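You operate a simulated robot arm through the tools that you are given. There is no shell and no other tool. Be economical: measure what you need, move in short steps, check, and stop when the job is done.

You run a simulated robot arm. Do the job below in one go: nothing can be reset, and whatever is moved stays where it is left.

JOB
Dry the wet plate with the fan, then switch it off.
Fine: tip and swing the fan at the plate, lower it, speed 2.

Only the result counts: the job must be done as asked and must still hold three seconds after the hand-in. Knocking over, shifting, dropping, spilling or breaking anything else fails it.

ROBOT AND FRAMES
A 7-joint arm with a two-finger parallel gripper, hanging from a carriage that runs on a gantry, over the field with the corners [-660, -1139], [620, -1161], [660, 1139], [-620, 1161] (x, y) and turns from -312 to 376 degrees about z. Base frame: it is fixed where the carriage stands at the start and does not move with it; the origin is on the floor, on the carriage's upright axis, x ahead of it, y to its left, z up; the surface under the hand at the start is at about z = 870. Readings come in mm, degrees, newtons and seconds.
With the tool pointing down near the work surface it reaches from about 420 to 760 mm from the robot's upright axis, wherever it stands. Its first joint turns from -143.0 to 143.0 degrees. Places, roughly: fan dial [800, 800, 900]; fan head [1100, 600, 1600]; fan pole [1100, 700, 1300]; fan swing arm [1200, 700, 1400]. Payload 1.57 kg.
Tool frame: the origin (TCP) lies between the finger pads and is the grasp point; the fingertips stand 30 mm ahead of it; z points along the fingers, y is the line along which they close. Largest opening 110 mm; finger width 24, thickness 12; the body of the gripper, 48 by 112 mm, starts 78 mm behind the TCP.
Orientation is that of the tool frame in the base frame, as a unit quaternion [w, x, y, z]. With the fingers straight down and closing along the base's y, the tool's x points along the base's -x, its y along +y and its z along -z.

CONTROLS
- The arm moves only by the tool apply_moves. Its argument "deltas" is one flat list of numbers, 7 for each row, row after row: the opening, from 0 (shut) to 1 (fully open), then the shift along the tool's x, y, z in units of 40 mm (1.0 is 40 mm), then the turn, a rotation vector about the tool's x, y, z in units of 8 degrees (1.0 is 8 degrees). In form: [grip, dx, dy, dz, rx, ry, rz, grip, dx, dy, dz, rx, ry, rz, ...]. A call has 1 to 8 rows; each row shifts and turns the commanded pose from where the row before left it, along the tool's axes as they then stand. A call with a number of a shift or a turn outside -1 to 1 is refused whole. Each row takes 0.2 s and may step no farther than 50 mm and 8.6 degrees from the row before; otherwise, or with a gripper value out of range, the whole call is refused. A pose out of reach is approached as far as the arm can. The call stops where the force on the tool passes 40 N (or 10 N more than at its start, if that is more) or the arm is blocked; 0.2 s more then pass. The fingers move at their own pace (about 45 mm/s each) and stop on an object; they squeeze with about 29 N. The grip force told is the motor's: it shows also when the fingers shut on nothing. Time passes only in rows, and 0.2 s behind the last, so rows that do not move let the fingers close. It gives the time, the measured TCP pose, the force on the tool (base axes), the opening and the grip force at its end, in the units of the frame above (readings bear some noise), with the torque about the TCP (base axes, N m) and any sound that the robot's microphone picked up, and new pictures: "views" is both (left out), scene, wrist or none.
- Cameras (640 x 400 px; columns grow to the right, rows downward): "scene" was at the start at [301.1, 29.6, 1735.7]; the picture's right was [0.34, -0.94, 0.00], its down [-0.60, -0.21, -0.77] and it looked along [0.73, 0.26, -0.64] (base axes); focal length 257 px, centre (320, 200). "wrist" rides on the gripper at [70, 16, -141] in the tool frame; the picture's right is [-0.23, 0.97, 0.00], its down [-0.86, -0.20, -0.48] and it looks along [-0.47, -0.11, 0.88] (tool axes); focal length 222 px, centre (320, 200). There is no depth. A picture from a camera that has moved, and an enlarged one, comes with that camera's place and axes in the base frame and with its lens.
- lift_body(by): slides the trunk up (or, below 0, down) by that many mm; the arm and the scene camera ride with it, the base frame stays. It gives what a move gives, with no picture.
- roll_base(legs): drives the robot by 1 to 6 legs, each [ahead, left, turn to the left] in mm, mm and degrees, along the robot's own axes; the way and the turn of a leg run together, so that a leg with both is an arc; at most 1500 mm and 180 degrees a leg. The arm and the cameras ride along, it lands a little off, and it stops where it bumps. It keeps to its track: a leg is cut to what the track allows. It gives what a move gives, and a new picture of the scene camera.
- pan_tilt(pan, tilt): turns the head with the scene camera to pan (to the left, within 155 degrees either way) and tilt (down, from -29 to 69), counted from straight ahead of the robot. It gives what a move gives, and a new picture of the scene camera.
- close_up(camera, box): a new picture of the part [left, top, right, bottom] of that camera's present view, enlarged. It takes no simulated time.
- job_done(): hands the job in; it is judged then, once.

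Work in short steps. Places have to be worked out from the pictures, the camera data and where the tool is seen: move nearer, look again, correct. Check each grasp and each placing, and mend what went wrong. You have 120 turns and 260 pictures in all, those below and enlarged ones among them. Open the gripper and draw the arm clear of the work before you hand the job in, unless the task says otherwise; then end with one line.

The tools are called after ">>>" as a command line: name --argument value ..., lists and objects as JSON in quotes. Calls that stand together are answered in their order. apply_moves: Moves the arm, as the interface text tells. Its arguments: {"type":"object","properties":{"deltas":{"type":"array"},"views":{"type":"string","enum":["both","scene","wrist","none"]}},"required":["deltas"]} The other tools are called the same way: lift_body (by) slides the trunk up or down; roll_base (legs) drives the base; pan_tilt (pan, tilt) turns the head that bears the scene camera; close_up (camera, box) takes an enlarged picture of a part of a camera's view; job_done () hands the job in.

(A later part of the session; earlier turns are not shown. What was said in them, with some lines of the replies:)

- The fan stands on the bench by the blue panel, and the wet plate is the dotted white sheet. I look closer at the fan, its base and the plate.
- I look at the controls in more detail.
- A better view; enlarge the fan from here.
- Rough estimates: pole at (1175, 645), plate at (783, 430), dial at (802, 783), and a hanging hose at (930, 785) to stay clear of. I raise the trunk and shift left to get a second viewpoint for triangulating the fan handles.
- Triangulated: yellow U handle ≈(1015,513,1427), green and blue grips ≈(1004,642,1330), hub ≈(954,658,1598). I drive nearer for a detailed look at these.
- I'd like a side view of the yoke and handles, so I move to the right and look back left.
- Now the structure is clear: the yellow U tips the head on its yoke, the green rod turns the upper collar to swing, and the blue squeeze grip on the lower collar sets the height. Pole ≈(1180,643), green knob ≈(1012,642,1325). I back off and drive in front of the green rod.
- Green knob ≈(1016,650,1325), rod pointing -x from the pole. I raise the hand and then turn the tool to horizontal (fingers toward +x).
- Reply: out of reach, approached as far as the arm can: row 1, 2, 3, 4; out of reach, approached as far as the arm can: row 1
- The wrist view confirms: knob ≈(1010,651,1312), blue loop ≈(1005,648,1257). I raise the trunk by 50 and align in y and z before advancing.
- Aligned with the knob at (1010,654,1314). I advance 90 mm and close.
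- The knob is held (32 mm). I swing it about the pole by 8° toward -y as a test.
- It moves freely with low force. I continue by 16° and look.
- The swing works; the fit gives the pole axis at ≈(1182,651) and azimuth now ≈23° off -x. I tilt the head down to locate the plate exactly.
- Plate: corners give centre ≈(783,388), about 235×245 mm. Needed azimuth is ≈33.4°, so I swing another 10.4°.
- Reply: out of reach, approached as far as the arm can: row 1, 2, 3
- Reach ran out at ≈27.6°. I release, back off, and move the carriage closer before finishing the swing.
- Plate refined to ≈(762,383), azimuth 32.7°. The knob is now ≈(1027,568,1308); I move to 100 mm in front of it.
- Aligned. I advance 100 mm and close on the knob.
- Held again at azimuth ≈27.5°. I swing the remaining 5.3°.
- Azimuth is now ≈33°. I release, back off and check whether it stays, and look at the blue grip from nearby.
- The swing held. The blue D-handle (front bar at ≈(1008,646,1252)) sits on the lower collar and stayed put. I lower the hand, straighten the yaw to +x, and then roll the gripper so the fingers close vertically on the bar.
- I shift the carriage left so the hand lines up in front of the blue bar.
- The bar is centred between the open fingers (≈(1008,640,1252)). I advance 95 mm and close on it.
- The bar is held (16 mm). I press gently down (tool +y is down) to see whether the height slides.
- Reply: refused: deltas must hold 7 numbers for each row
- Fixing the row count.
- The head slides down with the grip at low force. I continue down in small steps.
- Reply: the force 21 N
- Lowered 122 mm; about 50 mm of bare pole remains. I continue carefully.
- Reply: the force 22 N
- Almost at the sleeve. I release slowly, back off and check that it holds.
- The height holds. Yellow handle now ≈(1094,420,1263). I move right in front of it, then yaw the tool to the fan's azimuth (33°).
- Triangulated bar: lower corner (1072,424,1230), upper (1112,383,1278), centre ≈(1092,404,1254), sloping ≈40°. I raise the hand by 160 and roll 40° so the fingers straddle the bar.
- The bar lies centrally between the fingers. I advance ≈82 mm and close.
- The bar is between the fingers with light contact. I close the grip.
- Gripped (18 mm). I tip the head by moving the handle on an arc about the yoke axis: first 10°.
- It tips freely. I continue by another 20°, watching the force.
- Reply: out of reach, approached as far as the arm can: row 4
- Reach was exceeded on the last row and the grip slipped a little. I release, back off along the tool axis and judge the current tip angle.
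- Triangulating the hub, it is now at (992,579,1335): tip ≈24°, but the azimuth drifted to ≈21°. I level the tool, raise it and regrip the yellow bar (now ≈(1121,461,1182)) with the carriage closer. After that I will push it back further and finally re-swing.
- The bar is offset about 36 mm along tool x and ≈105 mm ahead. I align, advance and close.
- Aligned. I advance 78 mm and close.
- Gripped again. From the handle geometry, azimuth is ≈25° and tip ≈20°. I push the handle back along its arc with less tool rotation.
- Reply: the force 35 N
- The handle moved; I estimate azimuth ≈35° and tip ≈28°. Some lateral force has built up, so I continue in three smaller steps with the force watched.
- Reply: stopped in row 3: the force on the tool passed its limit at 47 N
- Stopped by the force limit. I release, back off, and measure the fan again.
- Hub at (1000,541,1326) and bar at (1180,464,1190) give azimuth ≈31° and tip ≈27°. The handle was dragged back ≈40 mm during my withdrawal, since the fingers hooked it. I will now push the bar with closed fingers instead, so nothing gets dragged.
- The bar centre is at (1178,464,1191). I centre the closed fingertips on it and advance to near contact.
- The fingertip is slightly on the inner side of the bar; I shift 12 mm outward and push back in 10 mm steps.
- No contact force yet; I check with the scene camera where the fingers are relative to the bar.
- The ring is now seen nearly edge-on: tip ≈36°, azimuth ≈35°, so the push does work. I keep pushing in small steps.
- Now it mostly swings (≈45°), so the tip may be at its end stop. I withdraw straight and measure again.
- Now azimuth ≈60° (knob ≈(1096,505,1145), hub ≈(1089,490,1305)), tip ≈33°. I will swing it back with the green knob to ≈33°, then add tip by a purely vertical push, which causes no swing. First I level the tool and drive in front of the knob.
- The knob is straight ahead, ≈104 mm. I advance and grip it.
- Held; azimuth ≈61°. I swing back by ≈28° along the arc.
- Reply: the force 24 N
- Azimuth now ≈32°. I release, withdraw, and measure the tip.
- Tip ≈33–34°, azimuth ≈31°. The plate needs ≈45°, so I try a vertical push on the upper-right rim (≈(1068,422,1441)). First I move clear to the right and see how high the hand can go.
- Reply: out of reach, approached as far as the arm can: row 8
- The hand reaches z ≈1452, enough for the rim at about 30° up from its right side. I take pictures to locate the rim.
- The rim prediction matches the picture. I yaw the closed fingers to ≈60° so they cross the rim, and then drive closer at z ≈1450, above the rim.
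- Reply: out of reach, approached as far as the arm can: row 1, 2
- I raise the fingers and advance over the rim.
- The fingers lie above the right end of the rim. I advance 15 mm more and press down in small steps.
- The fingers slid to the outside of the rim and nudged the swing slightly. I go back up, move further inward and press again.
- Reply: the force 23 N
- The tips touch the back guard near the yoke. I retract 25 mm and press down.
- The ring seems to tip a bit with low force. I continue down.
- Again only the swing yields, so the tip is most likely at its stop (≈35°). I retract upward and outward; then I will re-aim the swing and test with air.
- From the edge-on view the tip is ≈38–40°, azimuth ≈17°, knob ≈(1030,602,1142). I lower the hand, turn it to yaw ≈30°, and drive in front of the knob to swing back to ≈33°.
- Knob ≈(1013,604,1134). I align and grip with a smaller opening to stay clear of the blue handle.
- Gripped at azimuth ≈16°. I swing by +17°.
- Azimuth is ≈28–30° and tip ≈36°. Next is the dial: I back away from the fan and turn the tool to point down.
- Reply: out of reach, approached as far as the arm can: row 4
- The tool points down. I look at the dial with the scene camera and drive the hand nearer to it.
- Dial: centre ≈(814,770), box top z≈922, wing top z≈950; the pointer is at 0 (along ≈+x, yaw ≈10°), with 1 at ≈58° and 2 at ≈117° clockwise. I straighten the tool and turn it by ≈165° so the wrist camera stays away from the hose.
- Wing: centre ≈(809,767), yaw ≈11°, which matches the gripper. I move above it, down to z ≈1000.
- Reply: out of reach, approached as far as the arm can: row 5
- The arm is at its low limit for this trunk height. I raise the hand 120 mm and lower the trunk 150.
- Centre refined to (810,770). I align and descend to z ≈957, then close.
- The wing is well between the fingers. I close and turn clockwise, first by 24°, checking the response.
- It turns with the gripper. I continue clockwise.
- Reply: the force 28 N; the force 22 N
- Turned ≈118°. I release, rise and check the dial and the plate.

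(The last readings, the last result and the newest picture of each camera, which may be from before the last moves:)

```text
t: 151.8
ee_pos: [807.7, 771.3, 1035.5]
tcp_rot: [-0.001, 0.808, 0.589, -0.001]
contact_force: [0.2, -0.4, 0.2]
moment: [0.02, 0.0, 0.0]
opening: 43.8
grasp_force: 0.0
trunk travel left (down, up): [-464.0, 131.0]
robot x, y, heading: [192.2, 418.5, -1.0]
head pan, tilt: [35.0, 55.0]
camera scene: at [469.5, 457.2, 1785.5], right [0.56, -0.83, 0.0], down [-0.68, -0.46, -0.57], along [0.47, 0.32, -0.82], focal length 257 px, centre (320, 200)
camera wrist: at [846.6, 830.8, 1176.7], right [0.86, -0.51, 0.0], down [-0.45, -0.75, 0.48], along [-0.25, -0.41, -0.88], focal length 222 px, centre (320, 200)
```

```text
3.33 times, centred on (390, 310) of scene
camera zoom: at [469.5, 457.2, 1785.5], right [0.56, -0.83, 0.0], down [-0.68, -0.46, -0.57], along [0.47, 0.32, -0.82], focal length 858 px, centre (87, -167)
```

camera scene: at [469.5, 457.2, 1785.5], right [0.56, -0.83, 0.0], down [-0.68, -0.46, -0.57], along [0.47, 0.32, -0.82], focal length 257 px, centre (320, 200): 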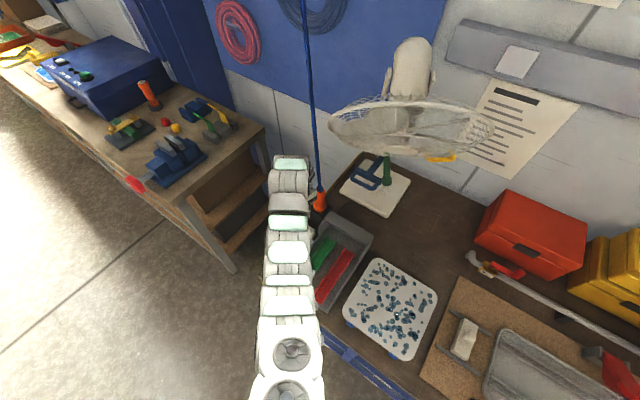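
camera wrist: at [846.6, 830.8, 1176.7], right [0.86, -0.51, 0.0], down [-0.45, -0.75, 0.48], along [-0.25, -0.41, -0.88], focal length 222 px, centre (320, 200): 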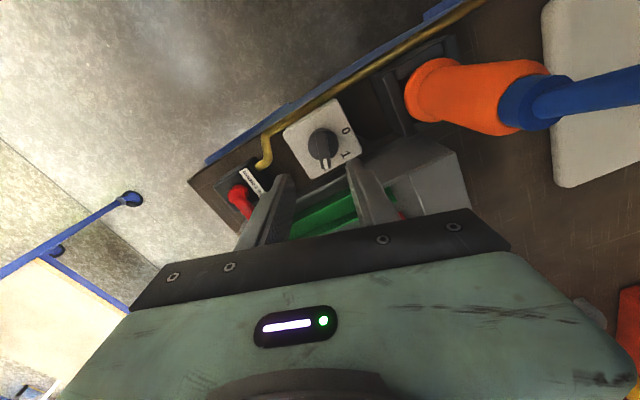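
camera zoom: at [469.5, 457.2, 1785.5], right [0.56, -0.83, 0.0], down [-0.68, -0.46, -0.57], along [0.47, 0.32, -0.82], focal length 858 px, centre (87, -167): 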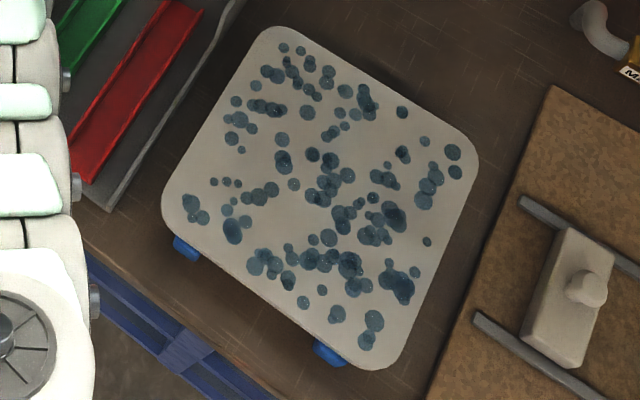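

The dial points at 2. I wait a few seconds and compare the blades and the plate.

>>> apply_moves --deltas '[0.4, 0, 0, -0.5, 0, 0, 0, 0.4, 0, 0, 0, 0, 0, 0, 0.4, 0, 0, 0, 0, 0, 0, 0.4, 0, 0, 0, 0, 0, 0, 0.4, 0, 0, 0, 0, 0, 0, 0.4, 0, 0, 0, 0, 0, 0, 0.4, 0, 0, 0, 0, 0, 0, 0.4, 0, 0, 0, 0, 0, 0]' --views "none"

>>> apply_moves --deltas '[0.4, 0, 0, 0, 0, 0, 0, 0.4, 0, 0, 0, 0, 0, 0, 0.4, 0, 0, 0, 0, 0, 0, 0.4, 0, 0, 0, 0, 0, 0, 0.4, 0, 0, 0, 0, 0, 0, 0.4, 0, 0, 0, 0, 0, 0, 0.4, 0, 0, 0, 0, 0, 0, 0.4, 0, 0, 0, 0, 0, 0]' --views "none"

>>> close_up --camera "scene" --box '[320, 20, 520, 170]'

>>> close_up --camera "scene" --box '[320, 250, 460, 370]'

```text
t: 153.6
ee_pos: [808.7, 769.3, 1054.7]
tcp_rot: [-0.003, 0.808, 0.589, -0.001]
contact_force: [0.4, -0.3, -0.5]
moment: [0.0, -0.03, 0.05]
opening: 44.0
grasp_force: 0.1
trunk travel left (down, up): [-464.0, 131.0]
robot x, y, heading: [187.3, 418.6, -0.8]
head pan, tilt: [35.0, 55.0]
```

```text
t: 155.4
ee_pos: [809.0, 770.6, 1056.1]
tcp_rot: [-0.002, 0.808, 0.59, 0.0]
contact_force: [0.2, -0.6, -0.3]
moment: [0.02, 0.04, 0.0]
opening: 44.1
grasp_force: 0.0
trunk travel left (down, up): [-464.0, 131.0]
robot x, y, heading: [189.4, 416.8, -0.4]
head pan, tilt: [35.0, 55.0]
```

```text
2.67 times, centred on (420, 95) of scene
camera zoom: at [469.4, 457.1, 1785.5], right [0.56, -0.83, 0.0], down [-0.68, -0.46, -0.57], along [0.47, 0.32, -0.82], focal length 686 px, centre (53, 480)
```

zoom: 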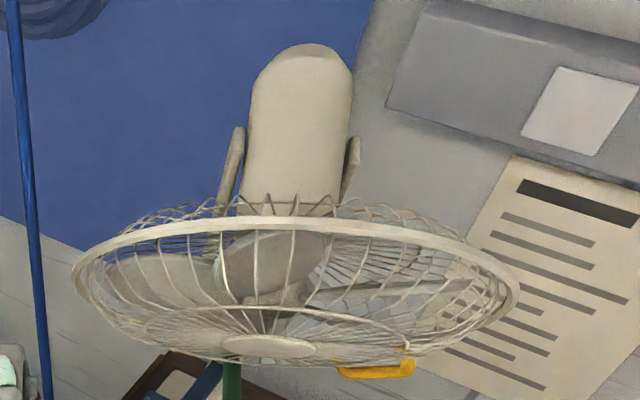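

```text
3.33 times, centred on (390, 310) of scene
camera zoom: at [469.4, 457.1, 1785.5], right [0.56, -0.83, 0.0], down [-0.68, -0.46, -0.57], along [0.47, 0.32, -0.82], focal length 858 px, centre (87, -167)
```

zoom: 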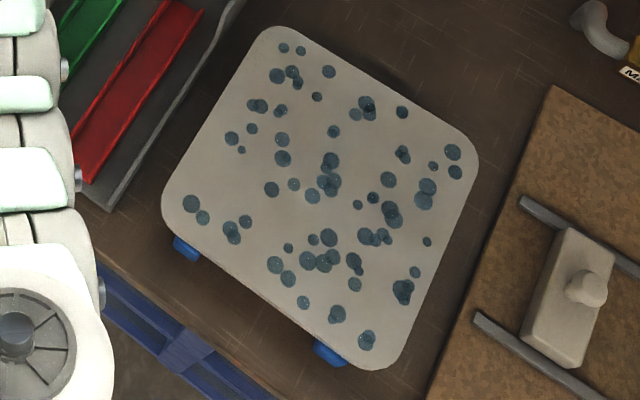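

The fan spins and the plate is drying. I keep waiting.

>>> apply_moves --deltas '[0.4, 0, 0, 0, 0, 0, 0, 0.4, 0, 0, 0, 0, 0, 0, 0.4, 0, 0, 0, 0, 0, 0, 0.4, 0, 0, 0, 0, 0, 0, 0.4, 0, 0, 0, 0, 0, 0, 0.4, 0, 0, 0, 0, 0, 0, 0.4, 0, 0, 0, 0, 0, 0, 0.4, 0, 0, 0, 0, 0, 0]' --views "none"

>>> apply_moves --deltas '[0.4, 0, 0, 0, 0, 0, 0, 0.4, 0, 0, 0, 0, 0, 0, 0.4, 0, 0, 0, 0, 0, 0, 0.4, 0, 0, 0, 0, 0, 0, 0.4, 0, 0, 0, 0, 0, 0, 0.4, 0, 0, 0, 0, 0, 0, 0.4, 0, 0, 0, 0, 0, 0, 0.4, 0, 0, 0, 0, 0, 0]' --views "none"

>>> apply_moves --deltas '[0.4, 0, 0, 0, 0, 0, 0, 0.4, 0, 0, 0, 0, 0, 0, 0.4, 0, 0, 0, 0, 0, 0, 0.4, 0, 0, 0, 0, 0, 0, 0.4, 0, 0, 0, 0, 0, 0, 0.4, 0, 0, 0, 0, 0, 0, 0.4, 0, 0, 0, 0, 0, 0, 0.4, 0, 0, 0, 0, 0, 0]' --views "none"

>>> close_up --camera "scene" --box '[320, 250, 460, 370]'

```text
t: 157.2
ee_pos: [807.9, 769.4, 1056.1]
tcp_rot: [-0.002, 0.808, 0.59, -0.001]
contact_force: [1.1, -0.4, -0.1]
moment: [0.04, -0.02, 0.0]
opening: 43.9
grasp_force: 0.0
trunk travel left (down, up): [-464.0, 131.0]
robot x, y, heading: [188.8, 421.7, -0.9]
head pan, tilt: [35.0, 55.0]
```

```text
t: 159.0
ee_pos: [808.9, 769.1, 1055.4]
tcp_rot: [-0.001, 0.808, 0.589, -0.001]
contact_force: [0.4, -0.2, 0.4]
moment: [0.0, 0.05, 0.03]
opening: 43.7
grasp_force: 0.0
trunk travel left (down, up): [-464.0, 131.0]
robot x, y, heading: [188.5, 419.7, -0.8]
head pan, tilt: [35.0, 55.0]
```

```text
t: 160.8
ee_pos: [808.0, 769.2, 1055.5]
tcp_rot: [-0.002, 0.808, 0.589, 0.0]
contact_force: [-0.2, 0.1, -0.1]
moment: [-0.01, 0.01, -0.01]
opening: 43.9
grasp_force: 0.0
trunk travel left (down, up): [-464.0, 131.0]
robot x, y, heading: [189.4, 416.3, -1.0]
head pan, tilt: [35.0, 55.0]
```

```text
3.33 times, centred on (390, 310) of scene
camera zoom: at [469.4, 457.1, 1785.5], right [0.56, -0.83, 0.0], down [-0.68, -0.46, -0.57], along [0.47, 0.32, -0.82], focal length 858 px, centre (87, -167)
```

zoom: 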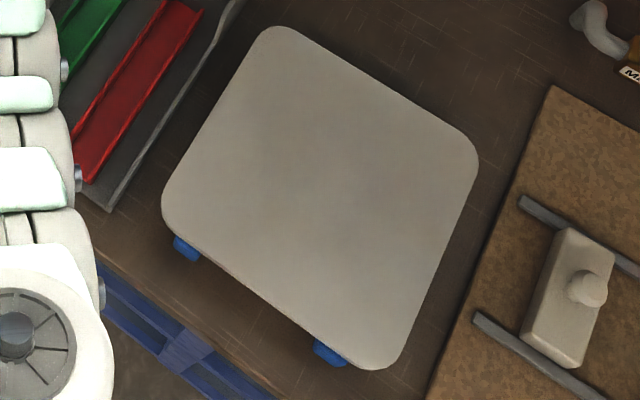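

All spots are gone. I wait a little more for margin while descending on the dial to switch it off.

>>> apply_moves --deltas '[0.4, 0, 0, 0, 0, 0, 0, 0.4, 0, 0, 0, 0, 0, 0, 0.4, 0, 0, 0, 0, 0, 0, 0.4, 0, 0, 0, 0, 0, 0, 0.4, 0, 0, 0, 0, 0, 0, 0.4, 0, 0, 0.8, 0, 0, 0, 0.4, 0, 0, 0.8, 0, 0, 0, 0.4, 0, 0, 0.8, 0, 0, 0]' --views "wrist"

>>> close_up --camera "scene" --box '[340, 255, 440, 365]'

```text
t: 162.6
ee_pos: [808.1, 772.4, 961.3]
tcp_rot: [-0.002, 0.808, 0.589, -0.001]
contact_force: [0.1, 0.7, 0.9]
moment: [0.0, -0.03, 0.02]
opening: 44.1
grasp_force: 0.0
trunk travel left (down, up): [-464.0, 131.0]
robot x, y, heading: [187.3, 418.3, -0.6]
head pan, tilt: [35.0, 55.0]
camera wrist: at [846.6, 832.9, 1101.7], right [0.86, -0.51, -0.01], down [-0.45, -0.75, 0.48], along [-0.25, -0.41, -0.88], focal length 222 px, centre (320, 200)
```

wrist: 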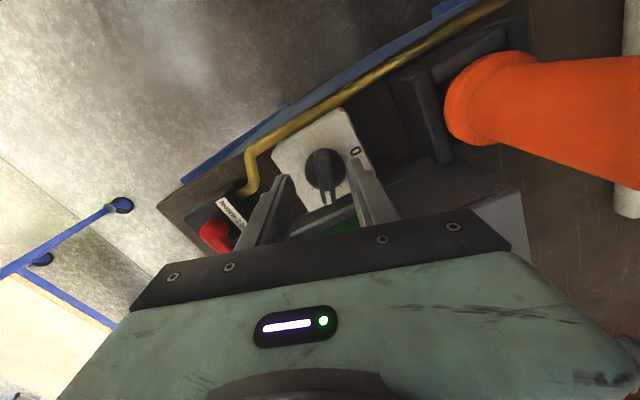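

```text
3.64 times, centred on (390, 310) of scene
camera zoom: at [469.4, 457.1, 1785.5], right [0.56, -0.83, 0.0], down [-0.68, -0.46, -0.57], along [0.47, 0.32, -0.82], focal length 936 px, centre (66, -200)
```

zoom: 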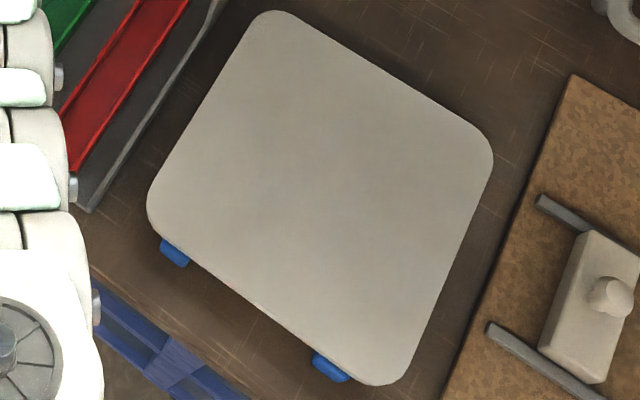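

The plate is dry and the wing lies between the fingers. I grip it and turn counter-clockwise back to 0.

>>> apply_moves --deltas '[0, 0, 0, 0.06, 0, 0, 0, 0, 0, 0, 0, 0, 0, 0, 0, 0, 0, 0, 0, 0, 0, 0, 0, 0, 0, 0, 0, -1, 0, 0, 0, 0, 0, 0, -1, 0, 0, 0, 0, 0, 0, -1, 0, 0, 0, 0, 0, 0, -1, 0, 0, 0, 0, 0, 0, -1]' --views "none"

>>> apply_moves --deltas '[0, 0, 0, 0, 0, 0, -1, 0, 0, 0, 0, 0, 0, -1, 0, 0, 0, 0, 0, 0, -1, 0, 0, 0, 0, 0, 0, -1, 0, 0, 0, 0, 0, 0, -1]' --views "none"

>>> apply_moves --deltas '[0, 0, 0, 0, 0, 0, -1, 0, 0, 0, 0, 0, 0, -1, 0, 0, 0, 0, 0, 0, -1, 0, 0, 0, 0, 0, 0, -1, 0, 0, 0, 0, 0, 0, -0.8, 0, 0, 0, 0, 0, 0, 0]' --views "wrist"

```text
t: 164.4
ee_pos: [814.2, 769.7, 960.1]
tcp_rot: [0.0, 0.558, 0.83, 0.002]
contact_force: [26.9, 3.5, -15.7]
moment: [0.35, -0.27, -0.06]
opening: 11.8
grasp_force: 28.7
trunk travel left (down, up): [-464.0, 131.0]
robot x, y, heading: [186.3, 419.4, -0.7]
head pan, tilt: [35.0, 55.0]
```

```text
t: 165.6
ee_pos: [813.6, 770.2, 961.1]
tcp_rot: [0.0, 0.239, 0.971, 0.003]
contact_force: [24.1, 6.3, -2.6]
moment: [-0.1, -0.51, 0.01]
opening: 11.9
grasp_force: 29.1
trunk travel left (down, up): [-464.0, 131.0]
robot x, y, heading: [190.4, 416.3, -0.8]
head pan, tilt: [35.0, 55.0]
```

```text
t: 167.0
ee_pos: [811.4, 770.8, 960.7]
tcp_rot: [-0.001, -0.094, 0.996, 0.002]
contact_force: [5.2, 1.8, 20.3]
moment: [-0.27, 0.22, -0.86]
opening: 16.7
grasp_force: 31.4
trunk travel left (down, up): [-464.0, 131.0]
robot x, y, heading: [189.9, 421.1, -0.7]
head pan, tilt: [35.0, 55.0]
camera wrist: at [740.5, 773.7, 1100.9], right [0.04, 1.0, 0.0], down [0.88, -0.04, 0.48], along [0.48, -0.02, -0.88], focal length 222 px, centre (320, 200)
```

wrist: 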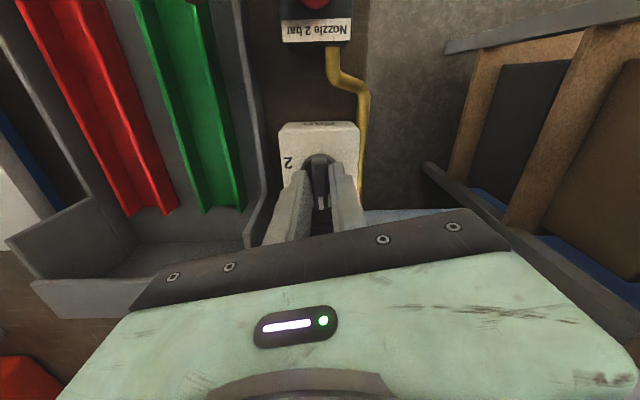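

Back at the stop. I release, rise and check the pointer and the blades.

>>> apply_moves --deltas '[0.4, 0, 0, 0, 0, 0, 0, 0.4, 0, 0, 0, 0, 0, 0, 0.4, 0, 0, -0.9, 0, 0, 0, 0.4, 0, 0, -0.9, 0, 0, 0, 0.4, 0, 0, -0.9, 0, 0, 0, 0.4, 0, 0, -0.9, 0, 0, 0]' --views "both"

>>> close_up --camera "wrist" --box '[260, 100, 400, 200]'

>>> close_up --camera "scene" --box '[320, 20, 520, 170]'

```text
t: 168.4
ee_pos: [805.6, 770.0, 1097.8]
tcp_rot: [-0.001, -0.093, 0.996, 0.002]
contact_force: [-0.2, -0.5, -0.3]
moment: [0.02, -0.02, 0.01]
opening: 44.0
grasp_force: 0.1
trunk travel left (down, up): [-464.0, 131.0]
robot x, y, heading: [193.7, 419.1, -0.5]
head pan, tilt: [35.0, 55.0]
camera scene: at [469.3, 457.5, 1785.5], right [0.56, -0.83, 0.0], down [-0.68, -0.46, -0.57], along [0.47, 0.32, -0.82], focal length 257 px, centre (320, 200)
camera wrist: at [736.1, 772.9, 1240.0], right [0.04, 1.0, 0.0], down [0.88, -0.04, 0.47], along [0.47, -0.02, -0.88], focal length 222 px, centre (320, 200)
```

scene: 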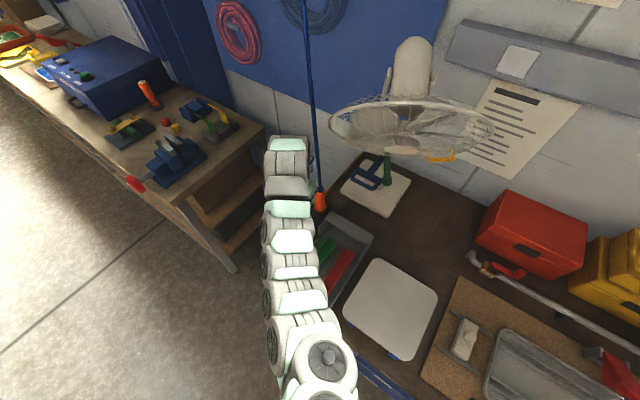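
wrist: 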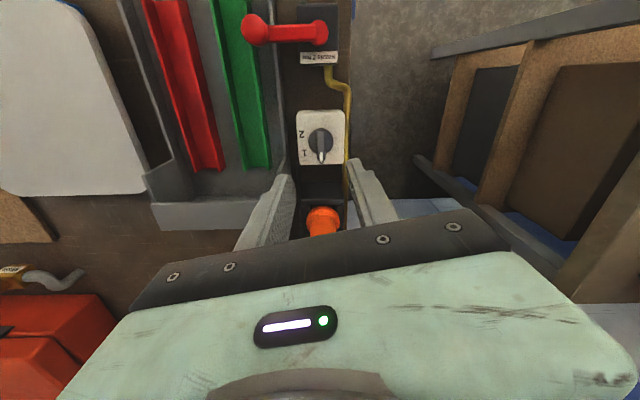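

```text
4.00 times, centred on (330, 150) of wrist
camera zoom: at [736.1, 772.9, 1240.0], right [0.04, 1.0, 0.0], down [0.88, -0.04, 0.47], along [0.47, -0.02, -0.88], focal length 888 px, centre (280, 400)
```

zoom: 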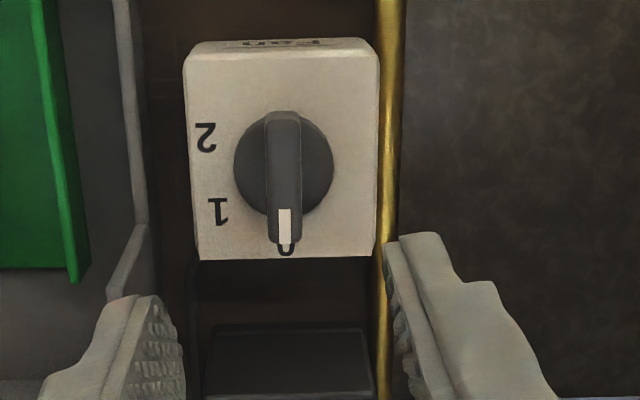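

```text
2.67 times, centred on (420, 95) of scene
camera zoom: at [469.3, 457.5, 1785.5], right [0.56, -0.83, 0.0], down [-0.68, -0.46, -0.57], along [0.47, 0.32, -0.82], focal length 686 px, centre (53, 480)
```

zoom: 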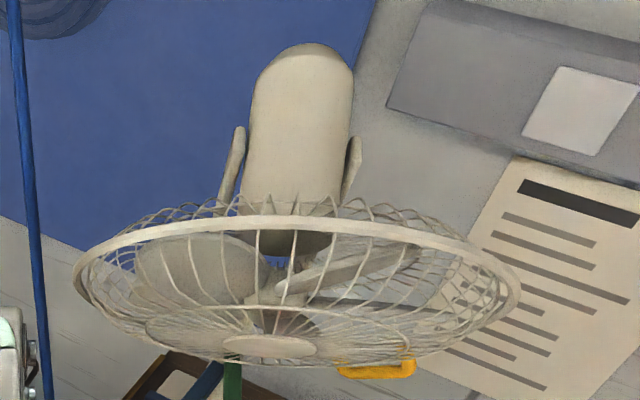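

The pointer is at 0 and the plate is dry. I open the gripper, draw the arm clear, and confirm that the blades have come to rest.

>>> apply_moves --deltas '[1, 0, 0, -1, 0, 0, 0, 1, 0, 0, -0.5, 0, 0, 0]' --views "none"

>>> roll_base --legs '[[-250, 0, 0]]'

>>> apply_moves --deltas '[1, 0, 0, 0, 0, 0, 0, 1, 0, 0, 0, 0, 0, 0, 1, 0, 0, 0, 0, 0, 0, 1, 0, 0, 0, 0, 0, 0, 1, 0, 0, 0, 0, 0, 0, 1, 0, 0, 0, 0, 0, 0, 1, 0, 0, 0, 0, 0, 0, 1, 0, 0, 0, 0, 0, 0]' --views "scene"

>>> apply_moves --deltas '[1, 0, 0, 0, 0, 0, 0, 1, 0, 0, 0, 0, 0, 0, 1, 0, 0, 0, 0, 0, 0]' --views "scene"

```text
t: 169.0
ee_pos: [808.4, 769.0, 1162.2]
tcp_rot: [-0.001, -0.092, 0.996, 0.002]
contact_force: [-0.3, 0.0, -0.5]
moment: [0.01, -0.04, 0.0]
opening: 96.2
grasp_force: 0.0
trunk travel left (down, up): [-464.0, 131.0]
robot x, y, heading: [191.0, 420.7, -0.6]
head pan, tilt: [35.0, 55.0]
```

```text
t: 170.8
ee_pos: [557.8, 769.5, 1161.4]
tcp_rot: [-0.002, -0.091, 0.996, 0.002]
contact_force: [0.2, -0.7, 0.0]
moment: [0.04, -0.02, 0.02]
opening: 109.8
grasp_force: 0.0
trunk travel left (down, up): [-464.0, 131.0]
robot x, y, heading: [-59.5, 423.3, -1.0]
head pan, tilt: [35.0, 55.0]
camera scene: at [217.5, 460.0, 1785.5], right [0.56, -0.83, 0.0], down [-0.68, -0.46, -0.57], along [0.48, 0.32, -0.82], focal length 257 px, centre (320, 200)
```

scene: 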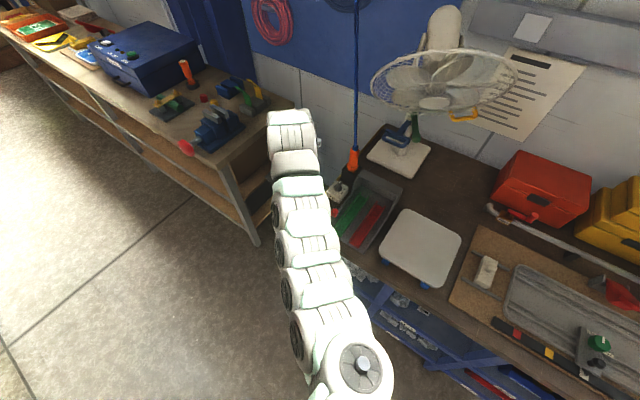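

```text
t: 172.6
ee_pos: [557.6, 771.2, 1160.8]
tcp_rot: [-0.001, -0.091, 0.996, 0.001]
contact_force: [-0.1, 0.5, -1.1]
moment: [0.04, -0.06, 0.01]
opening: 110.1
grasp_force: 0.2
trunk travel left (down, up): [-464.0, 131.0]
robot x, y, heading: [-66.2, 422.7, -0.9]
head pan, tilt: [35.0, 55.0]
camera scene: at [217.5, 460.0, 1785.5], right [0.56, -0.83, 0.0], down [-0.68, -0.46, -0.57], along [0.48, 0.32, -0.82], focal length 257 px, centre (320, 200)
```

scene: 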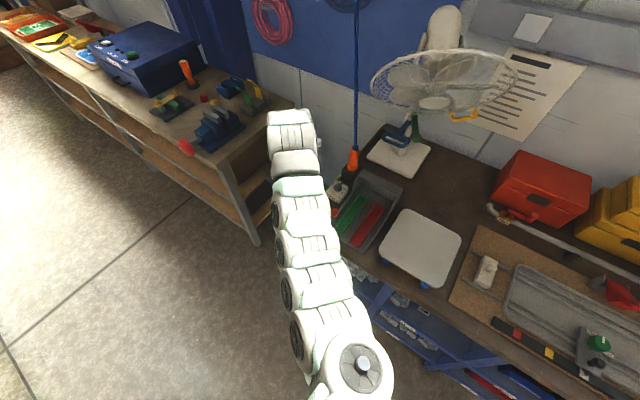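

```text
t: 173.4
ee_pos: [558.2, 770.5, 1161.2]
tcp_rot: [-0.001, -0.09, 0.996, 0.001]
contact_force: [-0.4, -0.3, -0.5]
moment: [0.0, 0.0, -0.02]
opening: 110.3
grasp_force: 0.0
trunk travel left (down, up): [-464.0, 131.0]
robot x, y, heading: [-62.2, 426.2, -1.0]
head pan, tilt: [35.0, 55.0]
camera scene: at [217.5, 460.0, 1785.5], right [0.56, -0.83, 0.0], down [-0.68, -0.46, -0.57], along [0.48, 0.32, -0.82], focal length 257 px, centre (320, 200)
```

scene: 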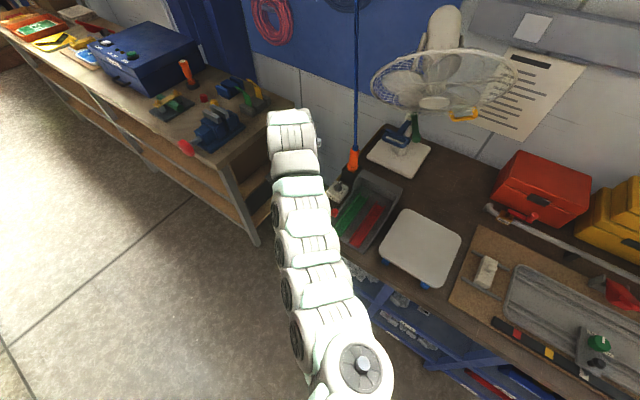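

The blades still seem to move slightly as they coast. I wait a bit more and compare two close-ups.

>>> apply_moves --deltas '[1, 0, 0, 0, 0, 0, 0, 1, 0, 0, 0, 0, 0, 0, 1, 0, 0, 0, 0, 0, 0, 1, 0, 0, 0, 0, 0, 0, 1, 0, 0, 0, 0, 0, 0, 1, 0, 0, 0, 0, 0, 0, 1, 0, 0, 0, 0, 0, 0, 1, 0, 0, 0, 0, 0, 0]' --views "none"

>>> apply_moves --deltas '[1, 0, 0, 0, 0, 0, 0, 1, 0, 0, 0, 0, 0, 0, 1, 0, 0, 0, 0, 0, 0, 1, 0, 0, 0, 0, 0, 0, 1, 0, 0, 0, 0, 0, 0, 1, 0, 0, 0, 0, 0, 0, 1, 0, 0, 0, 0, 0, 0, 1, 0, 0, 0, 0, 0, 0]' --views "none"

>>> close_up --camera "scene" --box '[360, 30, 530, 140]'

>>> apply_moves --deltas '[1, 0, 0, 0, 0, 0, 0, 1, 0, 0, 0, 0, 0, 0]' --views "none"

>>> close_up --camera "scene" --box '[360, 30, 530, 140]'

>>> close_up --camera "scene" --box '[320, 140, 480, 300]'

```text
t: 175.2
ee_pos: [556.7, 772.3, 1162.1]
tcp_rot: [-0.002, -0.091, 0.996, 0.002]
contact_force: [0.0, -0.7, 0.7]
moment: [0.01, 0.0, 0.02]
opening: 110.0
grasp_force: 0.0
trunk travel left (down, up): [-464.0, 131.0]
robot x, y, heading: [-61.4, 425.5, -1.1]
head pan, tilt: [35.0, 55.0]
```

```text
t: 177.0
ee_pos: [557.6, 770.3, 1162.0]
tcp_rot: [-0.002, -0.09, 0.996, 0.001]
contact_force: [0.3, 0.0, -0.2]
moment: [-0.01, 0.01, -0.01]
opening: 109.9
grasp_force: 0.0
trunk travel left (down, up): [-464.0, 131.0]
robot x, y, heading: [-62.3, 422.7, -1.0]
head pan, tilt: [35.0, 55.0]
```

```text
3.64 times, centred on (445, 85) of scene
camera zoom: at [217.5, 460.0, 1785.5], right [0.56, -0.83, 0.0], down [-0.68, -0.46, -0.57], along [0.48, 0.32, -0.82], focal length 936 px, centre (-134, 618)
```

zoom: 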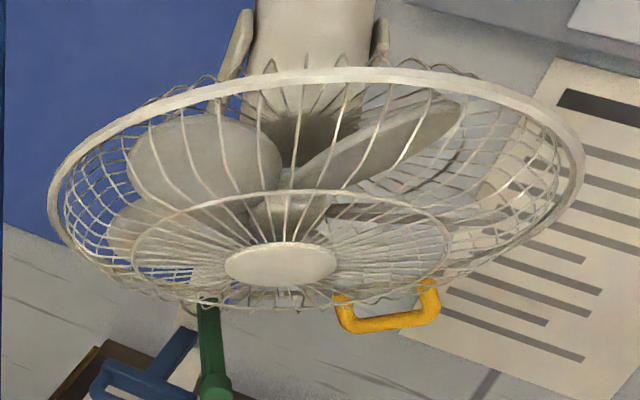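

```text
t: 177.6
ee_pos: [558.3, 770.0, 1160.7]
tcp_rot: [-0.001, -0.09, 0.996, 0.002]
contact_force: [-0.3, 0.3, -0.2]
moment: [0.03, 0.01, 0.0]
opening: 110.2
grasp_force: 0.1
trunk travel left (down, up): [-464.0, 131.0]
robot x, y, heading: [-63.0, 423.6, -0.8]
head pan, tilt: [35.0, 55.0]
```

```text
3.64 times, centred on (445, 85) of scene
camera zoom: at [217.5, 460.0, 1785.5], right [0.56, -0.83, 0.0], down [-0.68, -0.46, -0.57], along [0.48, 0.32, -0.82], focal length 936 px, centre (-134, 618)
```

zoom: 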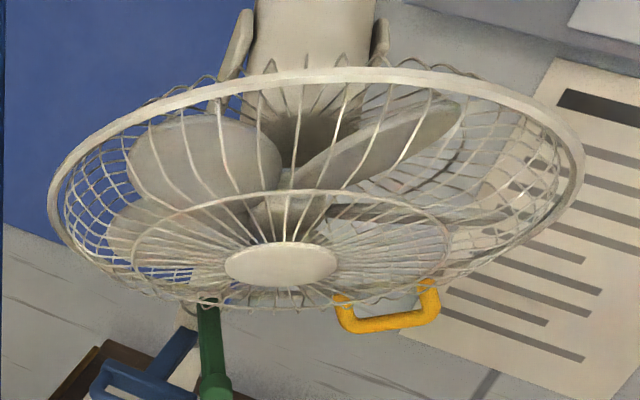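

```text
2.50 times, centred on (400, 220) of scene
camera zoom: at [217.5, 460.0, 1785.5], right [0.56, -0.83, 0.0], down [-0.68, -0.46, -0.57], along [0.48, 0.32, -0.82], focal length 643 px, centre (120, 150)
```

zoom: 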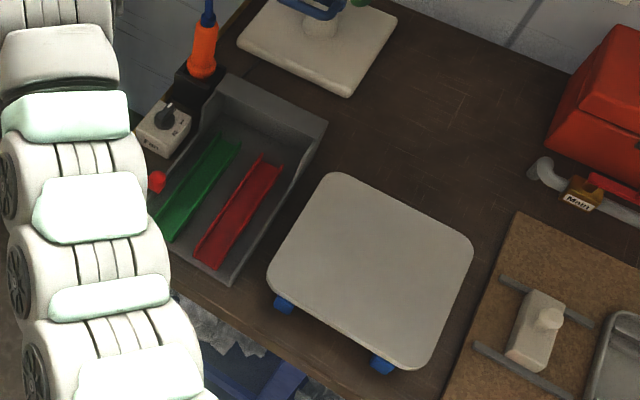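

The blades are at rest, the dial is at 0, the plate is dry, nothing else has been disturbed, and the arm is clear. I hand in.

>>> job_done

```text
The job is handed in.
```

The plate is dry and the fan is off. I swung, tipped and lowered the fan at the plate and ran it on speed 2. The dial is back at 0, the blades have stopped, and the arm is clear with the gripper open.
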